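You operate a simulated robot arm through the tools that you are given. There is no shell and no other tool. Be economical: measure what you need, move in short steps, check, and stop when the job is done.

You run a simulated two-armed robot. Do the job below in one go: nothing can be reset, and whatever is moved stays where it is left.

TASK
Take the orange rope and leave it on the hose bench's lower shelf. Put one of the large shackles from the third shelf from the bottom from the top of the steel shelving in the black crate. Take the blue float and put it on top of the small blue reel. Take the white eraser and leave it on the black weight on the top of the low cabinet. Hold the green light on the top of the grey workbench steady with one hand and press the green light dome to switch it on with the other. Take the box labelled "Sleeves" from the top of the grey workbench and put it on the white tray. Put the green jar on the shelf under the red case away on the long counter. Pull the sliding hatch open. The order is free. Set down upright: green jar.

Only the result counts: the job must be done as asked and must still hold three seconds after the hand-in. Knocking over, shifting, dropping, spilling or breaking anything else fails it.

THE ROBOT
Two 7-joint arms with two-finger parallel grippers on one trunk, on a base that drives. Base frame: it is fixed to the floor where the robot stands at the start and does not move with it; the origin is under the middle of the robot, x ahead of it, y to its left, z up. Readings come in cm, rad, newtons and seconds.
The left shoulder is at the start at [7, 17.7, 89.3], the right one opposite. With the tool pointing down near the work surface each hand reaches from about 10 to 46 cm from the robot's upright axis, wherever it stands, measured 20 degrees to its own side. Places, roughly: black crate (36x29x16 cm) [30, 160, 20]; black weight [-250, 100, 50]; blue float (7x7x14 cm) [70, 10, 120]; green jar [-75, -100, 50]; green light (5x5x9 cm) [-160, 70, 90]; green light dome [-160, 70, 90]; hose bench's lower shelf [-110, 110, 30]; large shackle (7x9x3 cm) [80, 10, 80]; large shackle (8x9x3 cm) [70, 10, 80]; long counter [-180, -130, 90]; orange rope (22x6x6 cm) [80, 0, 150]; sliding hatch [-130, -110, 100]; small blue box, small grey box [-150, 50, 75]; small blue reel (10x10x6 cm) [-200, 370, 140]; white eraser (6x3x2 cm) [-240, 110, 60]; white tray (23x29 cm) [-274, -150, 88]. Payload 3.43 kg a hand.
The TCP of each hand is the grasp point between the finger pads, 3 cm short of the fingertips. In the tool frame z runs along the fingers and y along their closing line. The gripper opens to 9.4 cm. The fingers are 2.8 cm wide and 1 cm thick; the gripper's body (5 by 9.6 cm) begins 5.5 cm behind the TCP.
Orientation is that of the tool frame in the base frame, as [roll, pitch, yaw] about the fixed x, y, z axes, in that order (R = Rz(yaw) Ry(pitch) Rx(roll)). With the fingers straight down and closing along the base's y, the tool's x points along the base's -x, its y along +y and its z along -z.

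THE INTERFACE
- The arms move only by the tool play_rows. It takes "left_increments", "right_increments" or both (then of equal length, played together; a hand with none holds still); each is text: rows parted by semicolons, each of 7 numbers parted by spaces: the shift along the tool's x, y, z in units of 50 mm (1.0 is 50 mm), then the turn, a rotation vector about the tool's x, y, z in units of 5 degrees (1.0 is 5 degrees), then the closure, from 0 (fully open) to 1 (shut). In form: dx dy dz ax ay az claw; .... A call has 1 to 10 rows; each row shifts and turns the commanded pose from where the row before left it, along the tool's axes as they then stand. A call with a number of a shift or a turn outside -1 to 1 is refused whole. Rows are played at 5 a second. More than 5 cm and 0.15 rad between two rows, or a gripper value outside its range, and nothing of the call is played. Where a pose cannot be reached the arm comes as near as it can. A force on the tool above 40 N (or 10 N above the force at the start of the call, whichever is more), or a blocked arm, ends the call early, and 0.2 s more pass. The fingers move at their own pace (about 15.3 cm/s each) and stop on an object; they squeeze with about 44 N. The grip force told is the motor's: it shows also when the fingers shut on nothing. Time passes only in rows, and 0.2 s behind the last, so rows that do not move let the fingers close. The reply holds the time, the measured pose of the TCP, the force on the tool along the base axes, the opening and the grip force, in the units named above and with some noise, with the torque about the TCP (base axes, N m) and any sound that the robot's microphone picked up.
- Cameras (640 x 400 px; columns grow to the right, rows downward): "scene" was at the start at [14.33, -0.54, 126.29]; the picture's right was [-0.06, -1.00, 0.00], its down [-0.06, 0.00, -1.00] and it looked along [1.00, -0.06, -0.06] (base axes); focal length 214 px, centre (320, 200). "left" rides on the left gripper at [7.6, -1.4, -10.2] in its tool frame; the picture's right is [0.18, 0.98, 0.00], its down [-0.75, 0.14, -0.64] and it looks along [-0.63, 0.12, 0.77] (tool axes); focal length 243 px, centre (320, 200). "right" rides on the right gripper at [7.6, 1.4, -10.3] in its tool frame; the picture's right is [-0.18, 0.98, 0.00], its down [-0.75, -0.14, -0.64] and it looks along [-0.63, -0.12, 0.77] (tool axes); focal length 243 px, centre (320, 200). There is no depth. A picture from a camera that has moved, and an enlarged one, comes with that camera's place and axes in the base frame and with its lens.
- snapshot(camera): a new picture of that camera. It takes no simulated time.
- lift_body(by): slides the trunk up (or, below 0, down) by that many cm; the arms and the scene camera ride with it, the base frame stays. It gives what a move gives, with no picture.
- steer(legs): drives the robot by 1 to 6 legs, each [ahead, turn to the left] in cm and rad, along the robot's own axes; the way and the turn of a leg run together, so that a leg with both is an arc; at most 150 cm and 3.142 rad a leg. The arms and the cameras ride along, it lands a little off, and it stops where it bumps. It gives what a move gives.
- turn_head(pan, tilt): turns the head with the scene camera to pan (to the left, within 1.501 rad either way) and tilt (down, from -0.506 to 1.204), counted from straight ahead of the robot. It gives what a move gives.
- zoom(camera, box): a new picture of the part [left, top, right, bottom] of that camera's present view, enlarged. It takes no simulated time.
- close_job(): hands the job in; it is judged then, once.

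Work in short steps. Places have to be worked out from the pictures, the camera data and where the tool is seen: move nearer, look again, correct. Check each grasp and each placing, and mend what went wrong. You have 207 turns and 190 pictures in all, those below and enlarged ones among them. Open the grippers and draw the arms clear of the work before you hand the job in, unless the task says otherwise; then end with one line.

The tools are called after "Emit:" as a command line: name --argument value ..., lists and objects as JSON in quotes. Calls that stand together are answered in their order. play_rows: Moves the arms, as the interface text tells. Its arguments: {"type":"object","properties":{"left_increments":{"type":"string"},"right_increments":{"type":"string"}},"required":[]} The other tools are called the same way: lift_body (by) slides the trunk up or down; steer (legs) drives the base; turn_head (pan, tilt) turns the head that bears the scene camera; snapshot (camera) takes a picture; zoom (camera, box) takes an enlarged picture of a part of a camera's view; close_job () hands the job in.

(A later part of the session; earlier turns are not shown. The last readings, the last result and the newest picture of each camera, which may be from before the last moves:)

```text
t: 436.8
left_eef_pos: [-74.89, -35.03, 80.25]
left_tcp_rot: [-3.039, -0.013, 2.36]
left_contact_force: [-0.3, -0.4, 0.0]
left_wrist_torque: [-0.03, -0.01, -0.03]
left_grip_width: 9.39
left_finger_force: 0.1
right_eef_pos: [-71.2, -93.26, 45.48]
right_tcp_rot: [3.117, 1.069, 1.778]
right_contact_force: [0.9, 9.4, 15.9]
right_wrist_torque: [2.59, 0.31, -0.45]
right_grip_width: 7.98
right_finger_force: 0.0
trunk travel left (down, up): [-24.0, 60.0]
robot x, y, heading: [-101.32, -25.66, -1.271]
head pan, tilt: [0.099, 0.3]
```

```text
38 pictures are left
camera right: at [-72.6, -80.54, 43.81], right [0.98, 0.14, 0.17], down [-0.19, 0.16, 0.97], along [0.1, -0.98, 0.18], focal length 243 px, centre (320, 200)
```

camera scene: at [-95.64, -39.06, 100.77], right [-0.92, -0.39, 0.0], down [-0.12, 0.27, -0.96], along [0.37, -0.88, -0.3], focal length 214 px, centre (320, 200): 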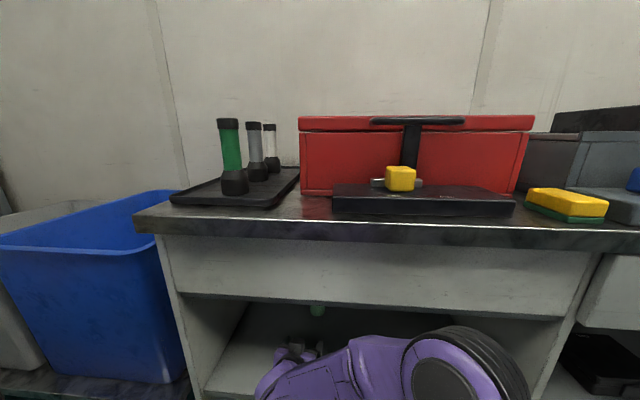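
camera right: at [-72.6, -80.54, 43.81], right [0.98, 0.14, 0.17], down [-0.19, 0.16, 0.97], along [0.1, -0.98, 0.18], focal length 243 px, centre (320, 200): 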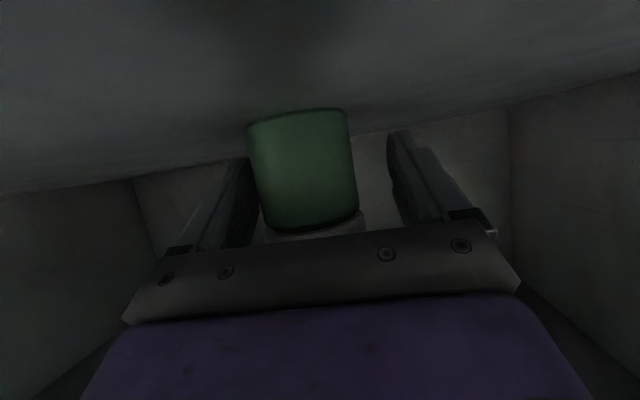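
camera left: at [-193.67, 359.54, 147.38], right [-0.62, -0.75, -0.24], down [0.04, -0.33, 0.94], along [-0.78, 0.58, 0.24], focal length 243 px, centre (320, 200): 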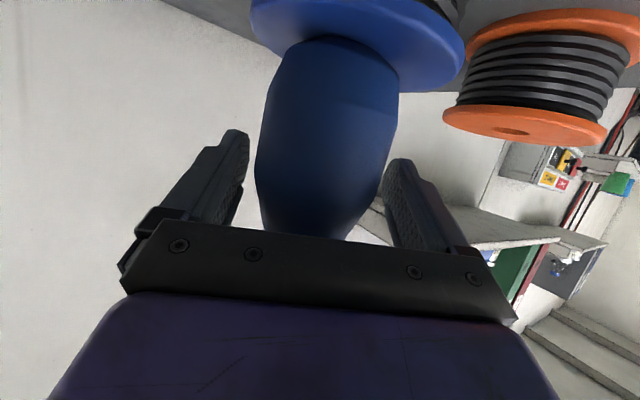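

The hand's camera housing rubs the shelf and the jar is 1 cm off-centre. Raise 1 cm, shift, then close.

Emit:
play_rows --right_increments "-0.2 0 -0.11 0 0 0 0.15; 0 -0.2 0 0 0 0 0.15; 0 0 0 0 0 0 0.15; 0 0 0 0 0 0 1; 0 0 0 0 0 0 1; 0 0 0 0 0 0 1; 0 0 0 0 0 0 1"

Emit:
snapshot --camera "right"

```text
t: 438.4
left_eef_pos: [-74.84, -35.11, 80.18]
left_tcp_rot: [-3.04, -0.014, 2.36]
left_contact_force: [-0.1, 0.5, 0.5]
left_wrist_torque: [0.0, 0.01, 0.0]
left_grip_width: 9.39
left_finger_force: 0.1
right_eef_pos: [-72.29, -93.51, 46.53]
right_tcp_rot: [3.119, 1.067, 1.775]
right_contact_force: [0.5, 0.9, 0.3]
right_wrist_torque: [0.03, 0.03, 0.03]
right_grip_width: 6.01
right_finger_force: 44.0
trunk travel left (down, up): [-24.0, 60.0]
robot x, y, heading: [-100.82, -25.82, -1.273]
head pan, tilt: [0.099, 0.3]
```

```text
37 pictures are left
camera right: at [-73.65, -80.83, 44.86], right [0.98, 0.13, 0.17], down [-0.19, 0.16, 0.97], along [0.1, -0.98, 0.18], focal length 243 px, centre (320, 200)
```

right: 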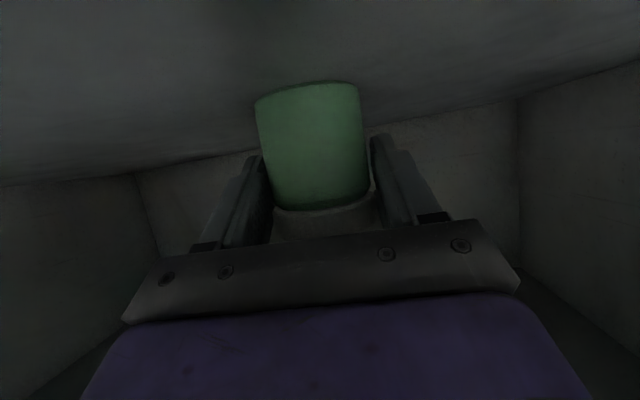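

Jar gripped. Lift 2 cm, back out, raise high and look for a free spot on the counter top (and the hatch).

Emit:
play_rows --right_increments "-0.2 0 -0.1 0 0 0 1; -0.2 0 -0.1 0 0 0 1; 0 0 0 0 0 0 1"

Emit:
steer --legs '[[-50, 0]]'

Emit:
lift_body --by 40

Emit:
lift_body --by 19

Emit:
turn_head --pan -0.3 --tilt 0.5

Emit:
snapshot --camera "scene"

```text
t: 439.2
left_eef_pos: [-74.74, -35.13, 80.27]
left_tcp_rot: [-3.039, -0.014, 2.36]
left_contact_force: [-1.4, -0.7, -0.3]
left_wrist_torque: [0.01, 0.02, -0.01]
left_grip_width: 9.38
left_finger_force: 0.0
right_eef_pos: [-72.4, -93.81, 48.66]
right_tcp_rot: [3.119, 1.068, 1.779]
right_contact_force: [0.6, -0.3, -1.4]
right_wrist_torque: [0.02, 0.03, -0.02]
right_grip_width: 6.02
right_finger_force: 43.6
trunk travel left (down, up): [-24.0, 60.0]
robot x, y, heading: [-100.92, -25.6, -1.269]
head pan, tilt: [0.099, 0.3]
```

```text
t: 442.2
left_eef_pos: [-89.43, 12.31, 80.22]
left_tcp_rot: [-3.04, -0.015, 2.365]
left_contact_force: [-0.1, -0.5, -0.1]
left_wrist_torque: [-0.04, 0.04, -0.03]
left_grip_width: 9.39
left_finger_force: 0.2
right_eef_pos: [-86.86, -46.4, 48.79]
right_tcp_rot: [3.12, 1.066, 1.783]
right_contact_force: [0.1, -0.1, -1.1]
right_wrist_torque: [0.01, -0.01, 0.02]
right_grip_width: 6.01
right_finger_force: 44.2
trunk travel left (down, up): [-24.0, 60.0]
robot x, y, heading: [-115.81, 21.92, -1.269]
head pan, tilt: [0.099, 0.3]
```

```text
t: 446.0
left_eef_pos: [-89.49, 12.31, 120.19]
left_tcp_rot: [-3.039, -0.015, 2.364]
left_contact_force: [-0.3, 0.4, 0.4]
left_wrist_torque: [0.03, -0.01, -0.04]
left_grip_width: 9.39
left_finger_force: 0.1
right_eef_pos: [-86.75, -46.36, 88.8]
right_tcp_rot: [3.12, 1.066, 1.784]
right_contact_force: [0.7, -0.1, -1.8]
right_wrist_torque: [-0.01, 0.0, 0.04]
right_grip_width: 6.0
right_finger_force: 43.8
trunk travel left (down, up): [-64.0, 20.0]
robot x, y, heading: [-115.95, 21.53, -1.269]
head pan, tilt: [0.099, 0.3]
```

```text
t: 448.1
left_eef_pos: [-89.45, 12.21, 139.18]
left_tcp_rot: [-3.04, -0.013, 2.365]
left_contact_force: [0.0, -1.0, 0.4]
left_wrist_torque: [-0.02, 0.02, 0.0]
left_grip_width: 9.39
left_finger_force: 0.0
right_eef_pos: [-86.66, -46.44, 107.74]
right_tcp_rot: [3.119, 1.067, 1.783]
right_contact_force: [-0.3, -0.7, -1.5]
right_wrist_torque: [0.02, -0.02, 0.03]
right_grip_width: 6.01
right_finger_force: 44.2
trunk travel left (down, up): [-83.0, 1.0]
robot x, y, heading: [-115.84, 21.48, -1.269]
head pan, tilt: [0.099, 0.3]
```

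```text
t: 448.9
left_eef_pos: [-89.45, 12.3, 139.2]
left_tcp_rot: [-3.041, -0.014, 2.366]
left_contact_force: [-0.2, -0.6, -0.4]
left_wrist_torque: [0.0, 0.0, -0.01]
left_grip_width: 9.4
left_finger_force: 0.1
right_eef_pos: [-86.67, -46.34, 107.81]
right_tcp_rot: [3.118, 1.067, 1.783]
right_contact_force: [-0.1, 0.2, -1.5]
right_wrist_torque: [0.0, 0.01, -0.02]
right_grip_width: 6.04
right_finger_force: 44.0
trunk travel left (down, up): [-83.0, 1.0]
robot x, y, heading: [-115.75, 21.55, -1.269]
head pan, tilt: [-0.3, 0.499]
```

```text
36 pictures are left
camera scene: at [-113.91, 7.66, 157.93], right [-1.0, -0.01, 0.0], down [0.0, 0.48, -0.88], along [0.01, -0.88, -0.48], focal length 214 px, centre (320, 200)
```

scene: 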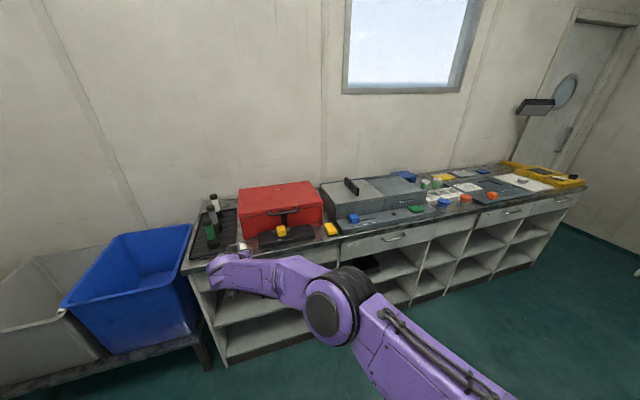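

Emit:
zoom --camera "scene" --box '[180, 150, 500, 270]'

```text
2.00 times, centred on (340, 210) of scene
camera zoom: at [-113.91, 7.66, 157.93], right [-1.0, -0.01, 0.0], down [0.0, 0.48, -0.88], along [0.01, -0.88, -0.48], focal length 429 px, centre (280, 180)
```

zoom: 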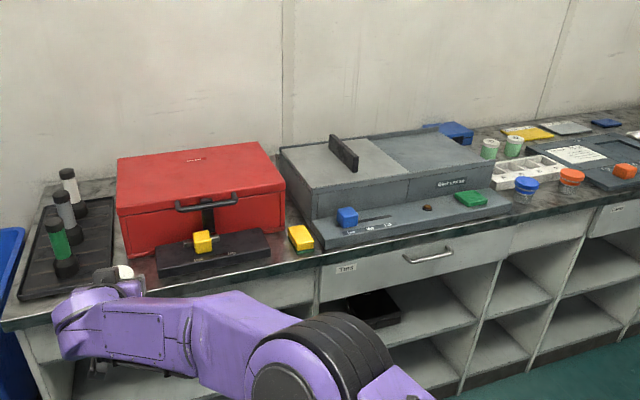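

A suitable free patch of counter lies between the vial tray and the black base, in front of the red case: centre ≈(-78,-71.5). I drive 24 cm ahead and look.

Emit:
steer --legs '[[24, 0]]'

Emit:
turn_head --pan 0.3 --tilt 0.85

Emit:
snapshot --camera "scene"

```text
t: 450.7
left_eef_pos: [-82.14, -10.16, 139.31]
left_tcp_rot: [-3.039, -0.011, 2.373]
left_contact_force: [-0.3, 0.7, 0.2]
left_wrist_torque: [-0.01, 0.02, -0.01]
left_grip_width: 9.4
left_finger_force: 0.0
right_eef_pos: [-78.83, -68.72, 107.88]
right_tcp_rot: [3.119, 1.066, 1.793]
right_contact_force: [0.3, 0.2, -2.0]
right_wrist_torque: [0.03, 0.0, -0.04]
right_grip_width: 6.02
right_finger_force: 44.1
trunk travel left (down, up): [-83.0, 1.0]
robot x, y, heading: [-108.72, -1.27, -1.256]
head pan, tilt: [-0.3, 0.499]
```

```text
t: 451.7
left_eef_pos: [-82.15, -10.33, 139.23]
left_tcp_rot: [-3.04, -0.015, 2.373]
left_contact_force: [-0.7, 0.9, -0.2]
left_wrist_torque: [0.01, 0.01, -0.03]
left_grip_width: 9.39
left_finger_force: 0.1
right_eef_pos: [-78.83, -68.87, 107.85]
right_tcp_rot: [3.119, 1.066, 1.793]
right_contact_force: [-0.2, 0.4, -2.1]
right_wrist_torque: [-0.01, 0.01, 0.0]
right_grip_width: 6.03
right_finger_force: 43.8
trunk travel left (down, up): [-83.0, 1.0]
robot x, y, heading: [-108.4, -1.29, -1.259]
head pan, tilt: [0.3, 0.85]
```

```text
34 pictures are left
camera scene: at [-102.14, -12.42, 154.94], right [-0.82, -0.58, 0.0], down [-0.43, 0.61, -0.66], along [0.38, -0.54, -0.75], focal length 214 px, centre (320, 200)
```

scene: 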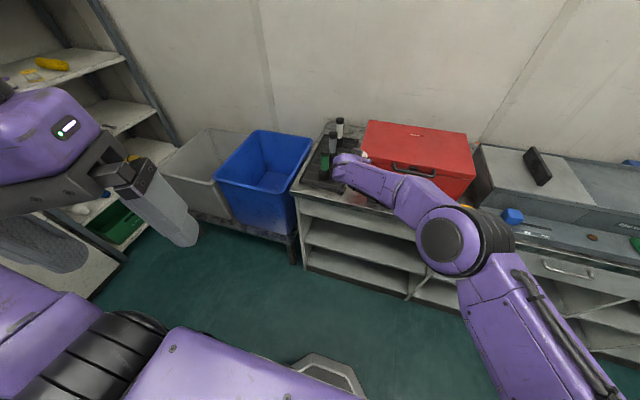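

Emit:
zoom --camera "scene" --box '[290, 110, 450, 230]'

Emit:
snapshot --camera "right"

```text
3.33 times, centred on (370, 170) of scene
camera zoom: at [-102.14, -12.42, 154.94], right [-0.82, -0.58, 0.0], down [-0.43, 0.61, -0.66], along [0.38, -0.54, -0.75], focal length 715 px, centre (153, 300)
```

zoom: 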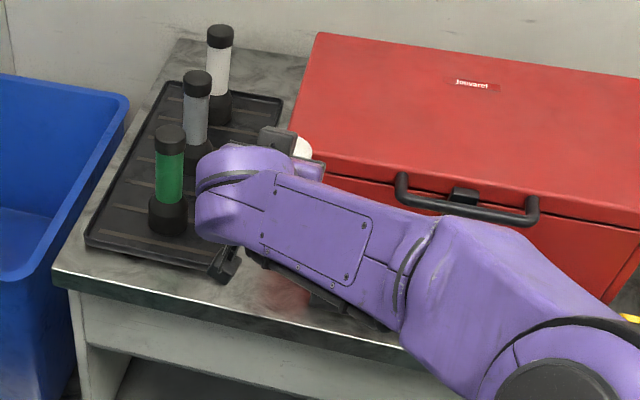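

```text
32 pictures are left
camera right: at [-80.37, -56.19, 106.15], right [0.97, 0.15, 0.17], down [-0.2, 0.16, 0.97], along [0.12, -0.98, 0.18], focal length 243 px, centre (320, 200)
```

right: 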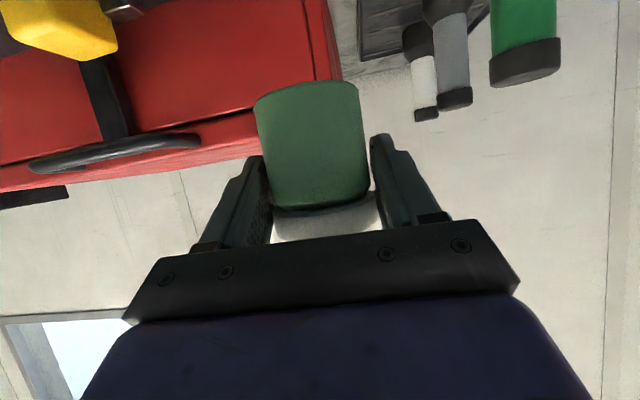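

Tray edge e1≈-89 and base edge ≈-101, so the jar fits centrally. I move 2.8 cm further in and lower 13 cm.

Emit:
play_rows --right_increments "-0.27 0 0.48 0 0 0 1; 0.58 0 0.32 0 0 0 1; 0.58 0 0.32 0 0 0 1; 0.58 0 0.32 0 0 0 1; 0.53 0 0.3 0 0 0 1; 0 0 0 0 0 0 1"

Emit:
snapshot --camera "right"

```text
t: 453.1
left_eef_pos: [-82.26, -10.2, 139.26]
left_tcp_rot: [-3.041, -0.013, 2.372]
left_contact_force: [0.5, -0.4, 0.4]
left_wrist_torque: [-0.03, -0.01, 0.03]
left_grip_width: 9.41
left_finger_force: 0.0
right_eef_pos: [-77.81, -70.06, 103.07]
right_tcp_rot: [3.112, 1.066, 1.8]
right_contact_force: [-0.9, -0.3, -1.8]
right_wrist_torque: [0.07, -0.04, 0.02]
right_grip_width: 6.02
right_finger_force: 44.5
right hand out of reach, approached as far as the arm can: row 2, 3, 4, 5
trunk travel left (down, up): [-83.0, 1.0]
robot x, y, heading: [-108.23, -1.14, -1.256]
head pan, tilt: [0.3, 0.85]
```

```text
31 pictures are left
camera right: at [-79.43, -57.52, 101.44], right [0.97, 0.16, 0.18], down [-0.2, 0.15, 0.97], along [0.13, -0.98, 0.18], focal length 243 px, centre (320, 200)
```

right: 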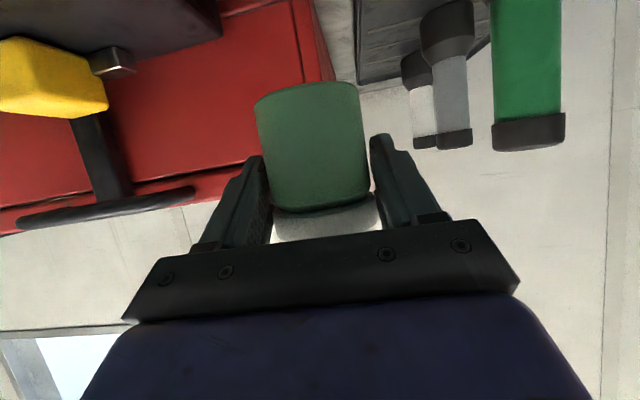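

The arm can't go lower at this trunk height, so I take back the excess and lower by the trunk instead.

Emit:
play_rows --right_increments "-0.58 0 -0.32 0 0 0 1; -0.58 0 -0.32 0 0 0 1; -0.4 0 -0.22 0 0 0 1; 0 0 0 0 0 0 1"

Emit:
lift_body --by -9.5

Emit:
zoom --camera "scene" --box '[290, 90, 450, 210]'

```text
t: 454.1
left_eef_pos: [-82.07, -10.38, 139.25]
left_tcp_rot: [-3.042, -0.015, 2.373]
left_contact_force: [0.0, 0.1, -0.2]
left_wrist_torque: [0.03, 0.03, -0.04]
left_grip_width: 9.4
left_finger_force: 0.1
right_eef_pos: [-77.98, -70.36, 111.55]
right_tcp_rot: [3.116, 1.065, 1.792]
right_contact_force: [0.2, -0.1, -0.9]
right_wrist_torque: [0.0, 0.02, 0.01]
right_grip_width: 6.01
right_finger_force: 43.8
trunk travel left (down, up): [-83.0, 1.0]
robot x, y, heading: [-108.66, -1.1, -1.259]
head pan, tilt: [0.3, 0.85]
```

```text
t: 455.4
left_eef_pos: [-82.14, -10.28, 129.71]
left_tcp_rot: [-3.04, -0.014, 2.373]
left_contact_force: [-0.2, -0.2, 0.3]
left_wrist_torque: [0.02, -0.02, 0.03]
left_grip_width: 9.4
left_finger_force: 0.0
right_eef_pos: [-77.87, -70.4, 102.15]
right_tcp_rot: [3.116, 1.067, 1.792]
right_contact_force: [-0.3, -0.2, -1.6]
right_wrist_torque: [-0.01, -0.05, 0.0]
right_grip_width: 5.98
right_finger_force: 43.8
trunk travel left (down, up): [-73.5, 10.5]
robot x, y, heading: [-108.71, -1.21, -1.258]
head pan, tilt: [0.3, 0.85]
```

```text
3.33 times, centred on (370, 150) of scene
camera zoom: at [-102.13, -12.44, 145.44], right [-0.82, -0.58, 0.0], down [-0.43, 0.61, -0.66], along [0.38, -0.54, -0.75], focal length 715 px, centre (153, 367)
```

zoom: 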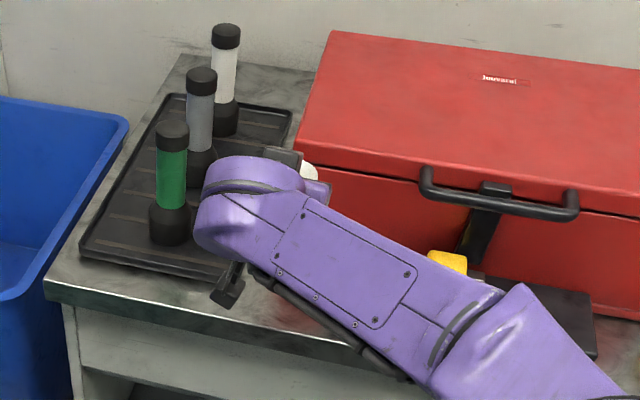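

Emit:
lift_body --by -8.5

Emit:
play_rows --right_increments "-0.08 0 0.15 0 0 0 1; 0.09 0 0.05 0 0 0 1; 0.09 0 0.05 0 0 0 1; 0.09 0 0.05 0 0 0 1; 0 0 0 0 0 0 1"

```text
t: 456.6
left_eef_pos: [-82.11, -10.4, 121.27]
left_tcp_rot: [-3.04, -0.015, 2.376]
left_contact_force: [-0.1, 0.2, 0.2]
left_wrist_torque: [0.03, -0.02, 0.03]
left_grip_width: 9.42
left_finger_force: 0.0
right_eef_pos: [-77.98, -70.23, 93.71]
right_tcp_rot: [3.117, 1.066, 1.791]
right_contact_force: [-0.2, -0.3, -1.4]
right_wrist_torque: [0.03, -0.02, 0.02]
right_grip_width: 6.03
right_finger_force: 43.7
trunk travel left (down, up): [-65.0, 19.0]
robot x, y, heading: [-108.49, -1.0, -1.259]
head pan, tilt: [0.3, 0.85]
```

```text
t: 457.8
left_eef_pos: [-82.12, -10.06, 121.38]
left_tcp_rot: [-3.04, -0.013, 2.373]
left_contact_force: [-0.2, -0.3, 0.1]
left_wrist_torque: [-0.02, 0.03, 0.0]
left_grip_width: 9.37
left_finger_force: 0.0
right_eef_pos: [-77.85, -71.23, 92.63]
right_tcp_rot: [3.119, 1.074, 1.792]
right_contact_force: [5.1, -8.2, 23.8]
right_wrist_torque: [0.0, 0.07, 0.06]
right_grip_width: 6.0
right_finger_force: 43.5
trunk travel left (down, up): [-65.0, 19.0]
robot x, y, heading: [-108.43, -1.29, -1.255]
head pan, tilt: [0.3, 0.85]
```

Jar on the counter. Ease, open moderately, withdraw straight back.

Emit:
play_rows --right_increments "-0.03 0 -0.017 0 0 0 1; 0 0 0 0 0 0 0.24; 0 0 0 0 0 0 0.22; 0 0 0 0 0 0 0.22; 0.19 0 -0.35 0 0 0 0.22; 0.29 0 -0.525 0 0 0 0.22; 0.29 0 -0.525 0 0 0 0.22; 0.29 0 -0.525 0 0 0 0.22; 0 0 0 0 0 0 0.22"

Emit:
steer --legs '[[-18, 0]]'

Emit:
lift_body --by 18

Emit:
turn_head --pan 0 --tilt 0.6

Emit:
snapshot --camera "scene"

```text
t: 459.8
left_eef_pos: [-82.07, -10.42, 121.24]
left_tcp_rot: [-3.039, -0.015, 2.374]
left_contact_force: [0.3, 1.1, 0.3]
left_wrist_torque: [-0.03, 0.0, 0.02]
left_grip_width: 9.4
left_finger_force: 0.0
right_eef_pos: [-80.66, -61.09, 91.8]
right_tcp_rot: [3.109, 1.056, 1.768]
right_contact_force: [-0.2, 0.6, 0.2]
right_wrist_torque: [0.01, -0.03, 0.0]
right_grip_width: 7.33
right_finger_force: 0.0
trunk travel left (down, up): [-65.0, 19.0]
robot x, y, heading: [-108.46, -1.55, -1.259]
head pan, tilt: [0.3, 0.85]
```

```text
t: 461.3
left_eef_pos: [-87.75, 6.71, 121.22]
left_tcp_rot: [-3.041, -0.015, 2.375]
left_contact_force: [-0.6, 0.5, -1.0]
left_wrist_torque: [0.02, 0.01, -0.02]
left_grip_width: 9.41
left_finger_force: 0.0
right_eef_pos: [-86.16, -44.06, 92.47]
right_tcp_rot: [3.097, 1.062, 1.762]
right_contact_force: [0.8, -0.1, -0.6]
right_wrist_torque: [-0.02, -0.03, -0.01]
right_grip_width: 7.32
right_finger_force: 0.0
trunk travel left (down, up): [-65.0, 19.0]
robot x, y, heading: [-114.2, 15.51, -1.257]
head pan, tilt: [0.3, 0.85]
```

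```text
t: 463.3
left_eef_pos: [-87.69, 6.75, 139.25]
left_tcp_rot: [-3.041, -0.015, 2.374]
left_contact_force: [-0.4, -0.4, -0.6]
left_wrist_torque: [0.04, 0.0, 0.02]
left_grip_width: 9.39
left_finger_force: 0.1
right_eef_pos: [-86.17, -44.19, 110.54]
right_tcp_rot: [3.093, 1.063, 1.758]
right_contact_force: [-0.7, -0.3, -1.1]
right_wrist_torque: [-0.02, -0.01, -0.02]
right_grip_width: 7.32
right_finger_force: 0.0
trunk travel left (down, up): [-83.0, 1.0]
robot x, y, heading: [-114.26, 15.78, -1.256]
head pan, tilt: [0.3, 0.85]
```

```text
t: 464.1
left_eef_pos: [-87.61, 6.8, 139.2]
left_tcp_rot: [-3.039, -0.015, 2.375]
left_contact_force: [0.9, 0.7, 0.1]
left_wrist_torque: [0.02, 0.02, 0.04]
left_grip_width: 9.42
left_finger_force: 0.1
right_eef_pos: [-86.15, -44.23, 110.53]
right_tcp_rot: [3.094, 1.063, 1.754]
right_contact_force: [-0.3, 1.3, -0.5]
right_wrist_torque: [0.0, 0.02, 0.02]
right_grip_width: 7.34
right_finger_force: 0.0
trunk travel left (down, up): [-83.0, 1.0]
robot x, y, heading: [-114.02, 15.59, -1.256]
head pan, tilt: [0.0, 0.6]
```

```text
29 pictures are left
camera scene: at [-109.43, 2.63, 157.02], right [-0.95, -0.31, 0.0], down [-0.18, 0.54, -0.82], along [0.26, -0.78, -0.57], focal length 214 px, centre (320, 200)
```

scene: 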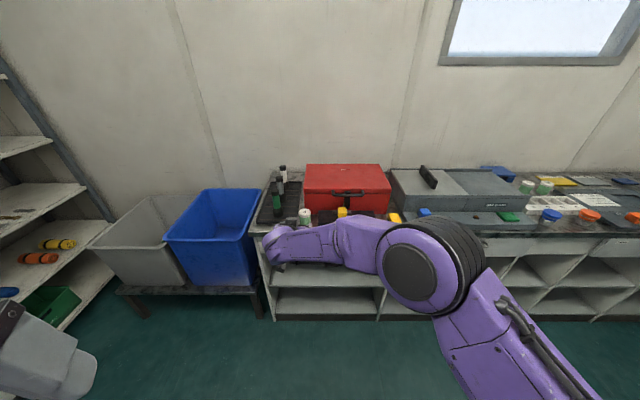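

The jar stands upright on the counter. Now the warm box hatch.

Emit:
zoom --camera "scene" --box '[380, 150, 540, 240]'

```text
4.00 times, centred on (460, 195) of scene
camera zoom: at [-109.43, 2.63, 157.02], right [-0.95, -0.31, 0.0], down [-0.18, 0.54, -0.82], along [0.26, -0.78, -0.57], focal length 858 px, centre (-240, 220)
```

zoom: 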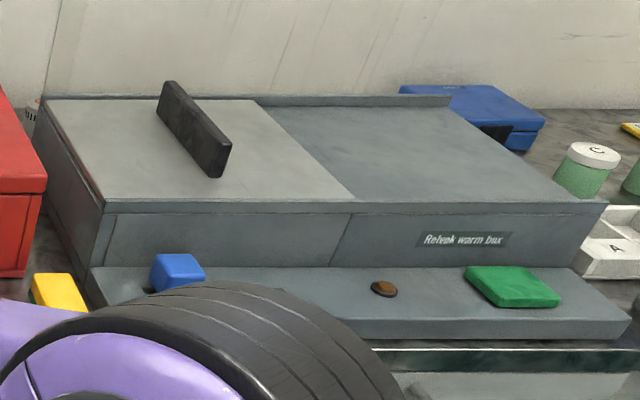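

The hatch is the light left panel with a black bar handle at about (-133,-110,103); it must slide right (west) under/over the right half. I drive to face it.

Emit:
steer --legs '[[0, -1.072], [67, 0], [0, 1.05]]'

Emit:
snapshot --camera "scene"

Emit:
snapshot --camera "right"

```text
t: 473.2
left_eef_pos: [-134.05, -41.78, 139.24]
left_tcp_rot: [-3.043, -0.013, 2.336]
left_contact_force: [0.0, -0.1, 0.0]
left_wrist_torque: [-0.01, 0.0, 0.0]
left_grip_width: 9.39
left_finger_force: 0.1
right_eef_pos: [-134.41, -92.85, 110.62]
right_tcp_rot: [3.092, 1.063, 1.713]
right_contact_force: [0.3, 0.0, 0.1]
right_wrist_torque: [0.03, 0.0, -0.04]
right_grip_width: 7.33
right_finger_force: 0.0
trunk travel left (down, up): [-83.0, 1.0]
robot x, y, heading: [-159.98, -31.79, -1.293]
head pan, tilt: [0.0, 0.6]
```

```text
27 pictures are left
camera scene: at [-155.89, -45.15, 157.02], right [-0.96, -0.27, 0.0], down [-0.15, 0.54, -0.82], along [0.23, -0.79, -0.57], focal length 214 px, centre (320, 200)
```

scene: 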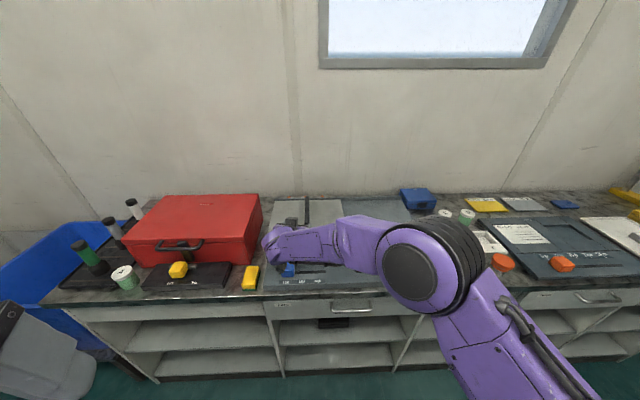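

```text
26 pictures are left
camera right: at [-135.35, -80.12, 108.97], right [0.98, 0.09, 0.19], down [-0.2, 0.16, 0.97], along [0.06, -0.98, 0.18], focal length 243 px, centre (320, 200)
```

right: 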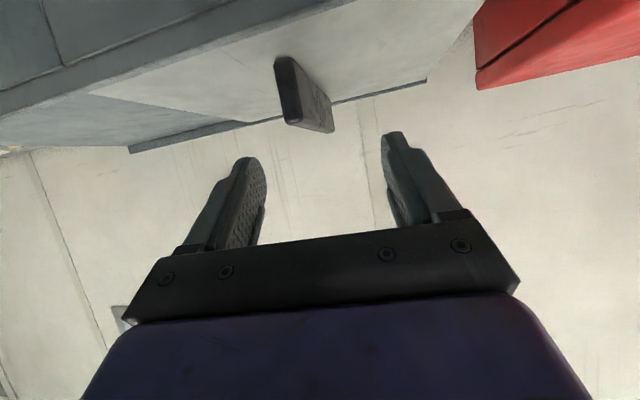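

Handle front end at (-134.6,-102.8), z 100–106. I lower the trunk 6 cm, align the tool and advance with open fingers to straddle the bar.

Emit:
lift_body --by -5.5

Emit:
play_rows --right_increments "0 0 0 -0.7 0 -0.39 0; 0 0 0 -0.7 0 -0.39 0; -0.435 -0.229 0.773 0 0 0 0; -0.435 -0.229 0.773 0 0 0 0; -0.4 -0.2 0.7 0 0 0 0; 0 0 0 0 0 0 0"

Emit:
snapshot --camera "right"

```text
t: 474.1
left_eef_pos: [-133.93, -41.86, 133.8]
left_tcp_rot: [-3.04, -0.014, 2.336]
left_contact_force: [-0.1, -0.2, -0.6]
left_wrist_torque: [-0.03, 0.04, 0.03]
left_grip_width: 9.41
left_finger_force: 0.0
right_eef_pos: [-134.47, -92.75, 105.17]
right_tcp_rot: [3.089, 1.062, 1.712]
right_contact_force: [0.2, -0.8, -0.5]
right_wrist_torque: [-0.01, -0.02, -0.01]
right_grip_width: 7.33
right_finger_force: 0.0
trunk travel left (down, up): [-77.5, 6.5]
robot x, y, heading: [-159.62, -31.88, -1.297]
head pan, tilt: [0.0, 0.6]
```

```text
t: 475.5
left_eef_pos: [-133.93, -41.82, 133.71]
left_tcp_rot: [-3.041, -0.014, 2.336]
left_contact_force: [-0.9, 0.1, 0.8]
left_wrist_torque: [0.0, 0.0, 0.0]
left_grip_width: 9.41
left_finger_force: 0.2
right_eef_pos: [-133.36, -106.19, 105.2]
right_tcp_rot: [3.092, 1.068, 1.857]
right_contact_force: [-0.1, 0.6, 0.1]
right_wrist_torque: [0.01, 0.0, -0.02]
right_grip_width: 9.38
right_finger_force: 0.0
trunk travel left (down, up): [-77.5, 6.5]
robot x, y, heading: [-160.11, -31.9, -1.292]
head pan, tilt: [0.0, 0.6]
```

```text
25 pictures are left
camera right: at [-136.01, -93.64, 103.64], right [0.96, 0.23, 0.18], down [-0.22, 0.14, 0.97], along [0.2, -0.96, 0.18], focal length 243 px, centre (320, 200)
```

right: 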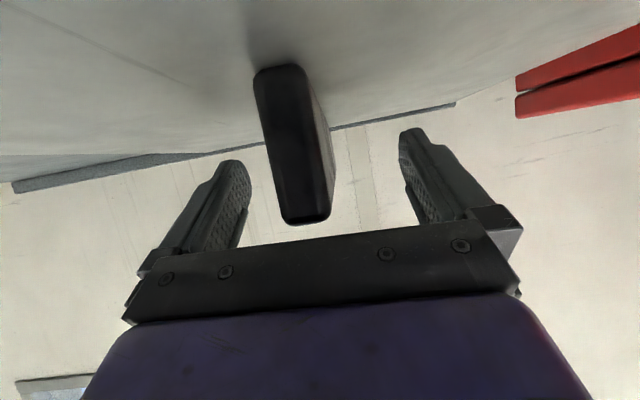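

The bar is between the fingers, 1.6 cm off-centre. Centre and close.

Emit:
play_rows --right_increments "0 -0.3 0 0 0 0 0; 0 0 0 0 0 0 0; 0 0 0 0 0 0 1; 0 0 0 0 0 0 1; 0 0 0 0 0 0 1; 0 0 0 0 0 0 1"

```text
t: 476.9
left_eef_pos: [-133.88, -41.77, 133.8]
left_tcp_rot: [-3.041, -0.012, 2.335]
left_contact_force: [0.3, 0.7, 0.0]
left_wrist_torque: [-0.04, 0.0, -0.01]
left_grip_width: 9.42
left_finger_force: 0.0
right_eef_pos: [-134.8, -106.57, 105.08]
right_tcp_rot: [3.094, 1.067, 1.857]
right_contact_force: [-0.6, 1.4, 0.8]
right_wrist_torque: [-0.36, 0.82, -1.59]
right_grip_width: 2.27
right_finger_force: 44.8
trunk travel left (down, up): [-77.5, 6.5]
robot x, y, heading: [-159.91, -31.69, -1.297]
head pan, tilt: [0.0, 0.6]
```

Gripped the bar (2.3 cm). Pull it west in small steps.

Emit:
play_rows --right_increments "0 -0.3 -0.012 0 0 0 1; 0 -0.3 -0.012 0 0 0 1; 0 -0.3 -0.012 0 0 0 1; 0 -0.3 -0.012 0 0 0 1; 0 -0.3 -0.012 0 0 0 1; 0 -0.3 -0.012 0 0 0 1; 0 0 0 0 0 0 1"

Emit:
zoom --camera "scene" --box '[240, 170, 440, 295]'

```text
t: 478.5
left_eef_pos: [-133.88, -41.95, 133.71]
left_tcp_rot: [-3.04, -0.015, 2.334]
left_contact_force: [0.9, 0.4, -0.4]
left_wrist_torque: [0.02, -0.02, -0.02]
left_grip_width: 9.41
left_finger_force: 0.0
right_eef_pos: [-143.4, -109.26, 105.07]
right_tcp_rot: [3.093, 1.07, 1.855]
right_contact_force: [3.6, -11.0, 11.5]
right_wrist_torque: [0.05, 0.81, -1.57]
right_grip_width: 2.26
right_finger_force: 44.6
trunk travel left (down, up): [-77.5, 6.5]
robot x, y, heading: [-159.75, -32.0, -1.296]
head pan, tilt: [0.0, 0.6]
```

```text
3.20 times, centred on (340, 232) of scene
camera zoom: at [-155.78, -45.17, 151.53], right [-0.96, -0.27, 0.0], down [-0.15, 0.54, -0.82], along [0.22, -0.79, -0.57], focal length 686 px, centre (256, 96)
```

zoom: 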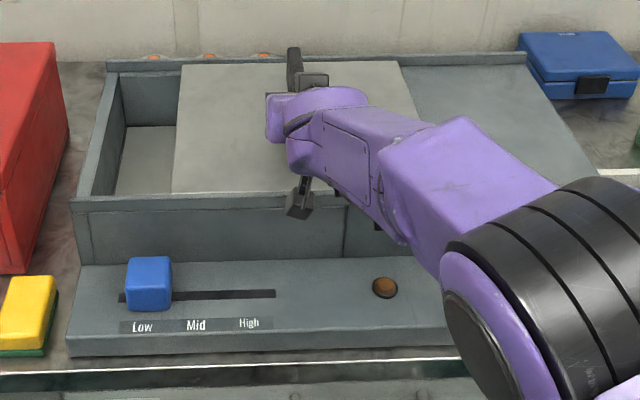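

It's sliding open (9 cm). Continue.

Emit:
play_rows --right_increments "0 -0.3 0.01 0 0 0 1; 0 -0.3 0.01 0 0 0 1; 0 -0.3 0.01 0 0 0 1; 0 -0.3 0 0 0 0 1; 0 -0.3 0 0 0 0 1; 0 -0.3 0 0 0 0 1; 0 -0.3 0 0 0 0 1; 0 -0.3 0 0 0 0 1; 0 -0.3 0 0 0 0 1; 0 0 0 0 0 0 1"

Emit:
zoom --camera "scene" --box '[240, 170, 440, 295]'

```text
t: 480.7
left_eef_pos: [-133.84, -41.55, 133.78]
left_tcp_rot: [-3.039, -0.013, 2.334]
left_contact_force: [1.0, -0.1, 0.1]
left_wrist_torque: [0.03, 0.0, 0.03]
left_grip_width: 9.39
left_finger_force: 0.1
right_eef_pos: [-156.21, -113.53, 105.11]
right_tcp_rot: [3.097, 1.073, 1.857]
right_contact_force: [2.6, -10.9, 26.5]
right_wrist_torque: [0.31, 0.88, -1.49]
right_grip_width: 2.28
right_finger_force: 44.7
trunk travel left (down, up): [-77.5, 6.5]
robot x, y, heading: [-159.96, -31.82, -1.291]
head pan, tilt: [0.0, 0.6]
```

```text
3.20 times, centred on (340, 232) of scene
camera zoom: at [-155.74, -44.78, 151.56], right [-0.96, -0.27, 0.0], down [-0.16, 0.54, -0.83], along [0.22, -0.8, -0.56], focal length 686 px, centre (256, 96)
```

zoom: 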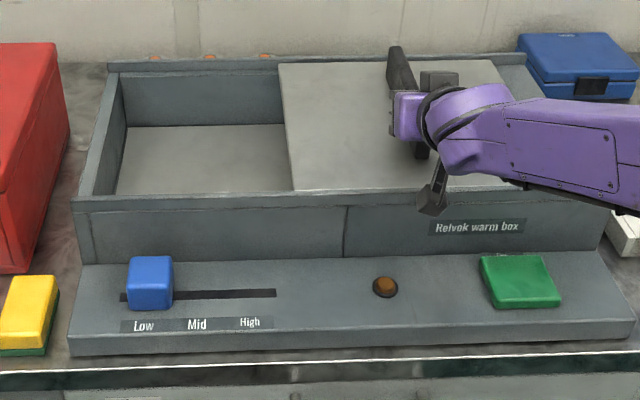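

Nearly fully open; a few more centimetres to the stop.

Emit:
play_rows --right_increments "-0.035 -0.1 -0.02 0 0 0 1; 0 -0.2 0.006 0 0 0 1; 0 -0.2 0.006 0 0 0 1; 0 -0.2 0.006 0 0 0 1; 0 -0.2 0.006 0 0 0 1; 0 -0.2 0.006 0 0 0 1; 0 0 0 0 0 0 1"

Emit:
zoom --camera "scene" --box '[240, 170, 440, 295]'

```text
t: 482.3
left_eef_pos: [-133.31, -41.16, 133.7]
left_tcp_rot: [-3.034, -0.013, 2.336]
left_contact_force: [-1.0, -0.4, 0.3]
left_wrist_torque: [0.03, 0.01, 0.03]
left_grip_width: 9.38
left_finger_force: 0.1
right_eef_pos: [-160.71, -114.99, 104.98]
right_tcp_rot: [3.097, 1.069, 1.864]
right_contact_force: [22.3, 7.8, 21.6]
right_wrist_torque: [-0.29, 0.67, -1.98]
right_grip_width: 2.32
right_finger_force: 44.6
trunk travel left (down, up): [-77.5, 6.5]
robot x, y, heading: [-159.72, -32.06, -1.292]
head pan, tilt: [0.0, 0.6]
```

```text
3.20 times, centred on (340, 232) of scene
camera zoom: at [-155.18, -44.34, 151.58], right [-0.96, -0.28, 0.01], down [-0.16, 0.54, -0.83], along [0.22, -0.8, -0.56], focal length 686 px, centre (256, 96)
```

zoom: 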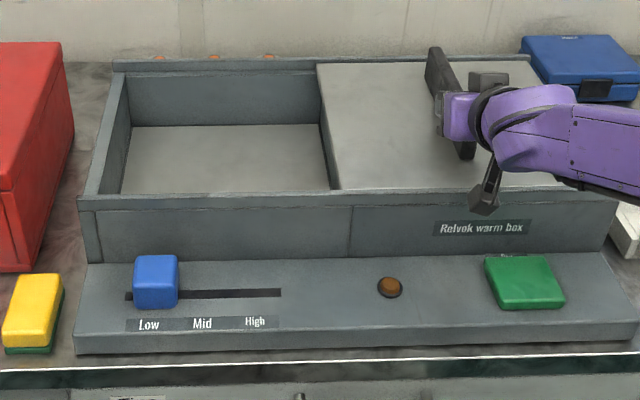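

Fully open (stop reached). Release and withdraw.

Emit:
play_rows --right_increments "0 0.1 0 0 0 0 1; 0 0 0 0 0 0 0.4; 0 0 0 0 0 0 0.1; 0 0 0 0 0 0 0.1; 0.2 0 -0.6 0 0 0 0.1; 0.2 0 -0.6 0 0 0 0.1; 0.2 0 -0.6 0 0 0 0.1; 0.2 0 -0.6 0 0 0 0.1; 0 0 0 0 0 0 0.1"

Emit:
zoom --camera "scene" --box '[240, 150, 480, 300]'

```text
t: 484.3
left_eef_pos: [-133.87, -41.93, 133.79]
left_tcp_rot: [-3.04, -0.014, 2.334]
left_contact_force: [0.6, -0.4, 0.5]
left_wrist_torque: [0.02, 0.06, 0.02]
left_grip_width: 9.38
left_finger_force: 0.1
right_eef_pos: [-165.0, -103.4, 106.87]
right_tcp_rot: [3.094, 1.067, 1.855]
right_contact_force: [0.0, -0.7, 0.0]
right_wrist_torque: [-0.01, -0.01, 0.01]
right_grip_width: 8.46
right_finger_force: 0.0
trunk travel left (down, up): [-77.5, 6.5]
robot x, y, heading: [-159.74, -31.99, -1.293]
head pan, tilt: [0.0, 0.6]
```

```text
2.67 times, centred on (360, 225) of scene
camera zoom: at [-155.75, -45.18, 151.52], right [-0.96, -0.27, 0.0], down [-0.16, 0.54, -0.82], along [0.22, -0.79, -0.57], focal length 572 px, centre (213, 133)
```

zoom: 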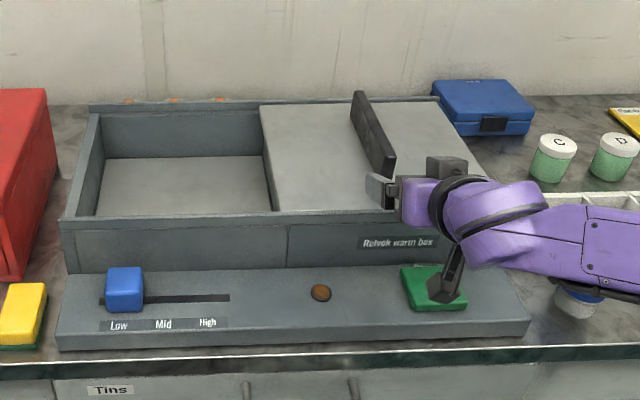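

The hatch is open. Last job: the green light. I raise, turn away and drive toward the workbench, east of the press.

Emit:
lift_body --by 7

Emit:
steer --legs '[[-4, 0], [0, 1.583], [34, 0], [0, 1.57], [14, 0]]'

Emit:
turn_head --pan 0.15 --tilt 0.65

Emit:
snapshot --camera "scene"

```text
t: 485.4
left_eef_pos: [-134.0, -41.88, 140.09]
left_tcp_rot: [-3.04, -0.014, 2.335]
left_contact_force: [-0.5, -0.2, -0.4]
left_wrist_torque: [-0.04, -0.03, -0.03]
left_grip_width: 9.4
left_finger_force: 0.1
right_eef_pos: [-165.08, -103.42, 113.42]
right_tcp_rot: [3.091, 1.066, 1.853]
right_contact_force: [-0.1, 0.4, 0.1]
right_wrist_torque: [-0.02, 0.04, -0.02]
right_grip_width: 8.46
right_finger_force: 0.0
right hand out of reach, approached as far as the arm can: row 1
trunk travel left (down, up): [-84.0, 0.0]
robot x, y, heading: [-159.84, -31.72, -1.291]
head pan, tilt: [0.0, 0.6]
```

```text
t: 496.6
left_eef_pos: [-157.42, 5.96, 140.32]
left_tcp_rot: [-3.039, -0.013, -0.838]
left_contact_force: [-0.4, -0.3, -0.3]
left_wrist_torque: [0.04, 0.04, 0.0]
left_grip_width: 9.41
left_finger_force: 0.0
right_eef_pos: [-124.46, 66.61, 113.54]
right_tcp_rot: [3.091, 1.069, -1.321]
right_contact_force: [-0.4, 0.5, -0.2]
right_wrist_torque: [0.0, 0.02, -0.01]
right_grip_width: 8.45
right_finger_force: 0.1
trunk travel left (down, up): [-84.0, 0.0]
robot x, y, heading: [-132.07, -4.78, 1.819]
head pan, tilt: [0.0, 0.6]
```

```text
t: 497.3
left_eef_pos: [-157.55, 6.38, 140.19]
left_tcp_rot: [-3.041, -0.014, -0.838]
left_contact_force: [0.3, -0.3, 0.2]
left_wrist_torque: [0.02, -0.01, -0.02]
left_grip_width: 9.4
left_finger_force: 0.1
right_eef_pos: [-124.55, 66.91, 113.31]
right_tcp_rot: [3.093, 1.066, -1.32]
right_contact_force: [-0.1, 0.3, -0.3]
right_wrist_torque: [0.04, -0.01, 0.0]
right_grip_width: 8.45
right_finger_force: 0.1
trunk travel left (down, up): [-84.0, 0.0]
robot x, y, heading: [-132.33, -4.97, 1.82]
head pan, tilt: [0.15, 0.649]
```

```text
20 pictures are left
camera scene: at [-136.36, 8.26, 157.57], right [0.92, 0.38, 0.0], down [0.23, -0.56, -0.8], along [-0.31, 0.74, -0.6], focal length 214 px, centre (320, 200)
```

scene: 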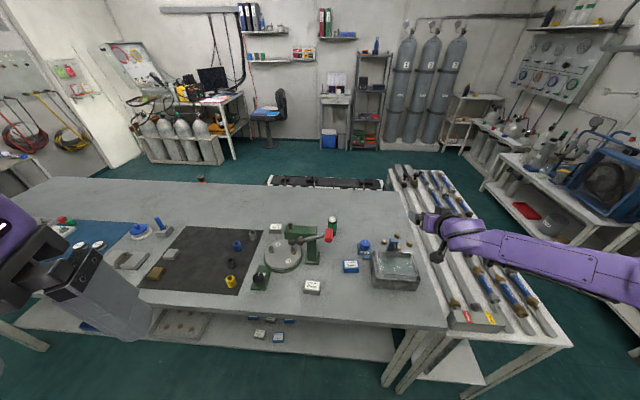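

Emit:
zoom --camera "scene" --box '[260, 200, 420, 300]'

```text
4.00 times, centred on (340, 250) of scene
camera zoom: at [-136.36, 8.26, 157.57], right [0.92, 0.38, 0.0], down [0.23, -0.56, -0.8], along [-0.31, 0.74, -0.6], focal length 858 px, centre (240, 0)
```

zoom: 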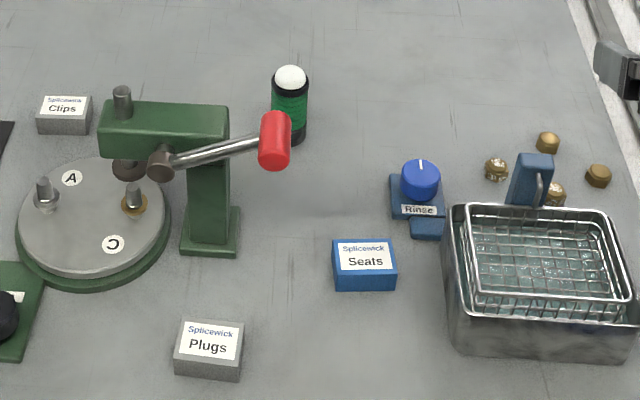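

Light is at ≈(-159,77), dome top ≈92.6; lever handle at (-152,52,108) must be avoided. I'll hold the light with the right hand from the east, so I turn that tool left and steepen it.

Emit:
play_rows --right_increments "0 0 0 -0.876 0 -0.482 0; 0 0 0 -0.876 0 -0.482 0; 0 0 0 -0.876 0 -0.482 0; 0 0 0 -0.876 0 -0.482 0; 0 0 0 -0.876 0 -0.482 0; 0 0 0 -0.876 0 -0.482 0; 0 0 0 -0.876 0 -0.482 0; 0 0 0 -0.876 0 -0.482 0; 0 0 0 -0.876 0 -0.482 0; 0 0 0 -0.876 0 -0.482 0"

Emit:
play_rows --right_increments "0 0 0 -0.876 0 -0.482 0; 0 0 0 -0.876 0 -0.482 0; 0 0 0 -0.876 0 -0.482 0; 0 0 0 0 1 0 0; 0 0 0 0 1 0 0; 0 0 0 0 1 0 0; 0 0 0 0 0 0 0"

```text
t: 499.5
left_eef_pos: [-157.67, 6.32, 140.24]
left_tcp_rot: [-3.042, -0.014, -0.838]
left_contact_force: [0.4, 0.1, -1.2]
left_wrist_torque: [-0.02, -0.03, -0.02]
left_grip_width: 9.41
left_finger_force: 0.0
right_eef_pos: [-124.49, 66.76, 113.41]
right_tcp_rot: [3.109, 1.084, -0.431]
right_contact_force: [-1.1, -0.5, 0.3]
right_wrist_torque: [0.04, 0.0, 0.0]
right_grip_width: 9.41
right_finger_force: 0.1
trunk travel left (down, up): [-84.0, 0.0]
robot x, y, heading: [-132.36, -4.29, 1.814]
head pan, tilt: [0.15, 0.649]
```

```text
t: 501.1
left_eef_pos: [-157.48, 6.22, 140.16]
left_tcp_rot: [-3.043, -0.015, -0.837]
left_contact_force: [0.3, 0.1, 0.2]
left_wrist_torque: [0.03, -0.01, 0.01]
left_grip_width: 9.39
left_finger_force: 0.0
right_eef_pos: [-124.42, 66.92, 113.37]
right_tcp_rot: [3.125, 0.828, -0.154]
right_contact_force: [0.3, -0.5, -0.2]
right_wrist_torque: [0.01, 0.03, -0.01]
right_grip_width: 9.38
right_finger_force: 0.1
trunk travel left (down, up): [-84.0, 0.0]
robot x, y, heading: [-132.13, -4.85, 1.816]
head pan, tilt: [0.15, 0.649]
```

Now drive 20 cm in, lower the trunk 15 cm, and bring the right hand to a pre-grasp on the light's east side.

Emit:
steer --legs '[[20, 0]]'

Emit:
lift_body --by -15

Emit:
play_rows --right_increments "-0.357 0.447 0.5 0 0 0 0.1; -0.357 0.447 0.5 0 0 0 0.1; -0.357 0.447 0.5 0 0 0 0.1; -0.357 0.447 0.5 0 0 0 0.1; -0.357 0.447 0.5 0 0 0 0.1; -0.357 0.447 0.5 0 0 0 0.1; 0 0 0 0 0 0 0.1"

Emit:
snapshot --camera "right"

Emit:
snapshot --camera "scene"

```text
t: 502.7
left_eef_pos: [-162.31, 25.04, 140.31]
left_tcp_rot: [-3.041, -0.011, -0.837]
left_contact_force: [-0.2, 1.6, -0.1]
left_wrist_torque: [0.01, 0.03, 0.01]
left_grip_width: 9.4
left_finger_force: 0.0
right_eef_pos: [-129.3, 85.73, 113.56]
right_tcp_rot: [3.13, 0.831, -0.151]
right_contact_force: [-0.2, -0.9, -0.5]
right_wrist_torque: [-0.02, 0.0, -0.01]
right_grip_width: 9.43
right_finger_force: 0.1
trunk travel left (down, up): [-84.0, 0.0]
robot x, y, heading: [-136.84, 14.8, 1.818]
head pan, tilt: [0.15, 0.649]
```

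```text
t: 504.4
left_eef_pos: [-162.32, 25.37, 125.36]
left_tcp_rot: [-3.041, -0.015, -0.839]
left_contact_force: [-0.9, -0.3, 0.1]
left_wrist_torque: [0.02, -0.02, 0.01]
left_grip_width: 9.38
left_finger_force: 0.0
right_eef_pos: [-129.19, 86.03, 98.35]
right_tcp_rot: [3.127, 0.826, -0.153]
right_contact_force: [0.9, 0.3, -0.5]
right_wrist_torque: [-0.01, 0.0, -0.03]
right_grip_width: 9.38
right_finger_force: 0.1
trunk travel left (down, up): [-69.0, 15.0]
robot x, y, heading: [-136.66, 14.87, 1.815]
head pan, tilt: [0.15, 0.649]
```

```text
t: 506.1
left_eef_pos: [-162.34, 25.39, 125.29]
left_tcp_rot: [-3.041, -0.015, -0.838]
left_contact_force: [1.0, -0.4, -0.2]
left_wrist_torque: [-0.01, 0.02, -0.03]
left_grip_width: 9.4
left_finger_force: 0.0
right_eef_pos: [-147.83, 76.15, 95.67]
right_tcp_rot: [3.101, 0.836, -0.197]
right_contact_force: [0.0, 1.3, 0.7]
right_wrist_torque: [-0.02, -0.01, 0.01]
right_grip_width: 8.45
right_finger_force: 0.0
trunk travel left (down, up): [-69.0, 15.0]
robot x, y, heading: [-136.48, 14.53, 1.814]
head pan, tilt: [0.15, 0.649]
```

```text
18 pictures are left
camera right: at [-135.46, 72.74, 97.01], right [-0.28, -0.94, 0.16], down [0.0, 0.17, 0.99], along [-0.96, 0.28, -0.05], focal length 243 px, centre (320, 200)
```

right: 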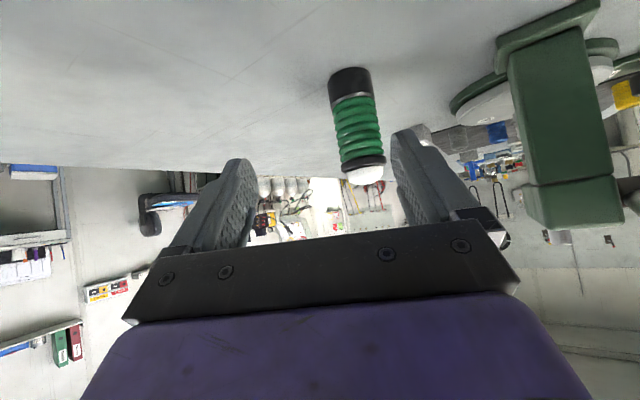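

```text
17 pictures are left
camera scene: at [-141.13, 27.38, 142.57], right [0.92, 0.38, 0.0], down [0.23, -0.56, -0.8], along [-0.31, 0.73, -0.6], focal length 214 px, centre (320, 200)
```

scene: 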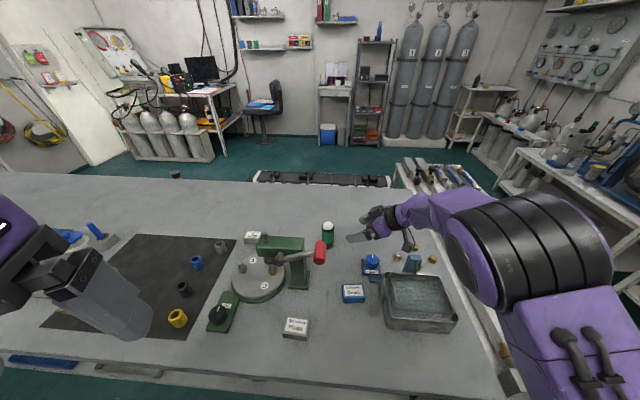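

The light is clearly seen between/near the fingers: (-159.2,74.6). I centre laterally and slide the open fingers around its body.

Emit:
play_rows --right_increments "0 0.65 0 0 0 0 0.05; -0.1 0 0.84 0 0 0 0.05; -0.1 0 0.84 0 0 0 0.05; 0 0 0 0 0 0 0.05"

Emit:
snapshot --camera "right"

```text
t: 506.4
left_eef_pos: [-162.48, 25.49, 125.22]
left_tcp_rot: [-3.041, -0.013, -0.836]
left_contact_force: [-0.6, -0.4, 0.8]
left_wrist_torque: [0.06, 0.01, 0.02]
left_grip_width: 9.42
left_finger_force: 0.0
right_eef_pos: [-147.74, 76.13, 95.72]
right_tcp_rot: [3.122, 0.84, -0.181]
right_contact_force: [-8.7, 17.9, -11.6]
right_wrist_torque: [0.63, 1.67, 2.16]
right_grip_width: 8.92
right_finger_force: 0.0
trunk travel left (down, up): [-69.0, 15.0]
robot x, y, heading: [-136.99, 14.64, 1.821]
head pan, tilt: [0.15, 0.649]
stopped in row 1 (right hand): the force on the tool passed its limit at 69 N (the readings are from after the stop); the commanded pose is now the measured one
```

```text
16 pictures are left
camera right: at [-135.33, 72.7, 96.98], right [-0.29, -0.95, 0.15], down [0.0, 0.16, 0.99], along [-0.96, 0.28, -0.04], focal length 243 px, centre (320, 200)
```

right: 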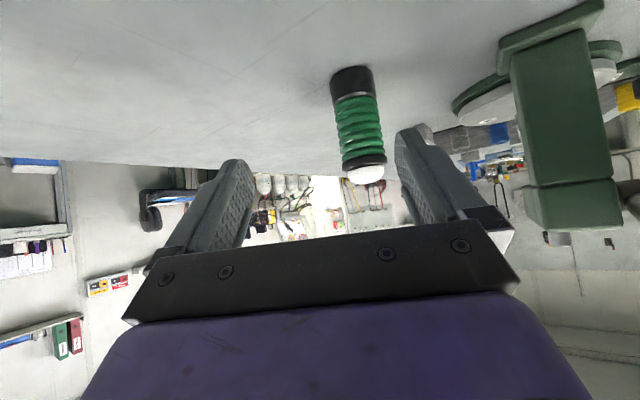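

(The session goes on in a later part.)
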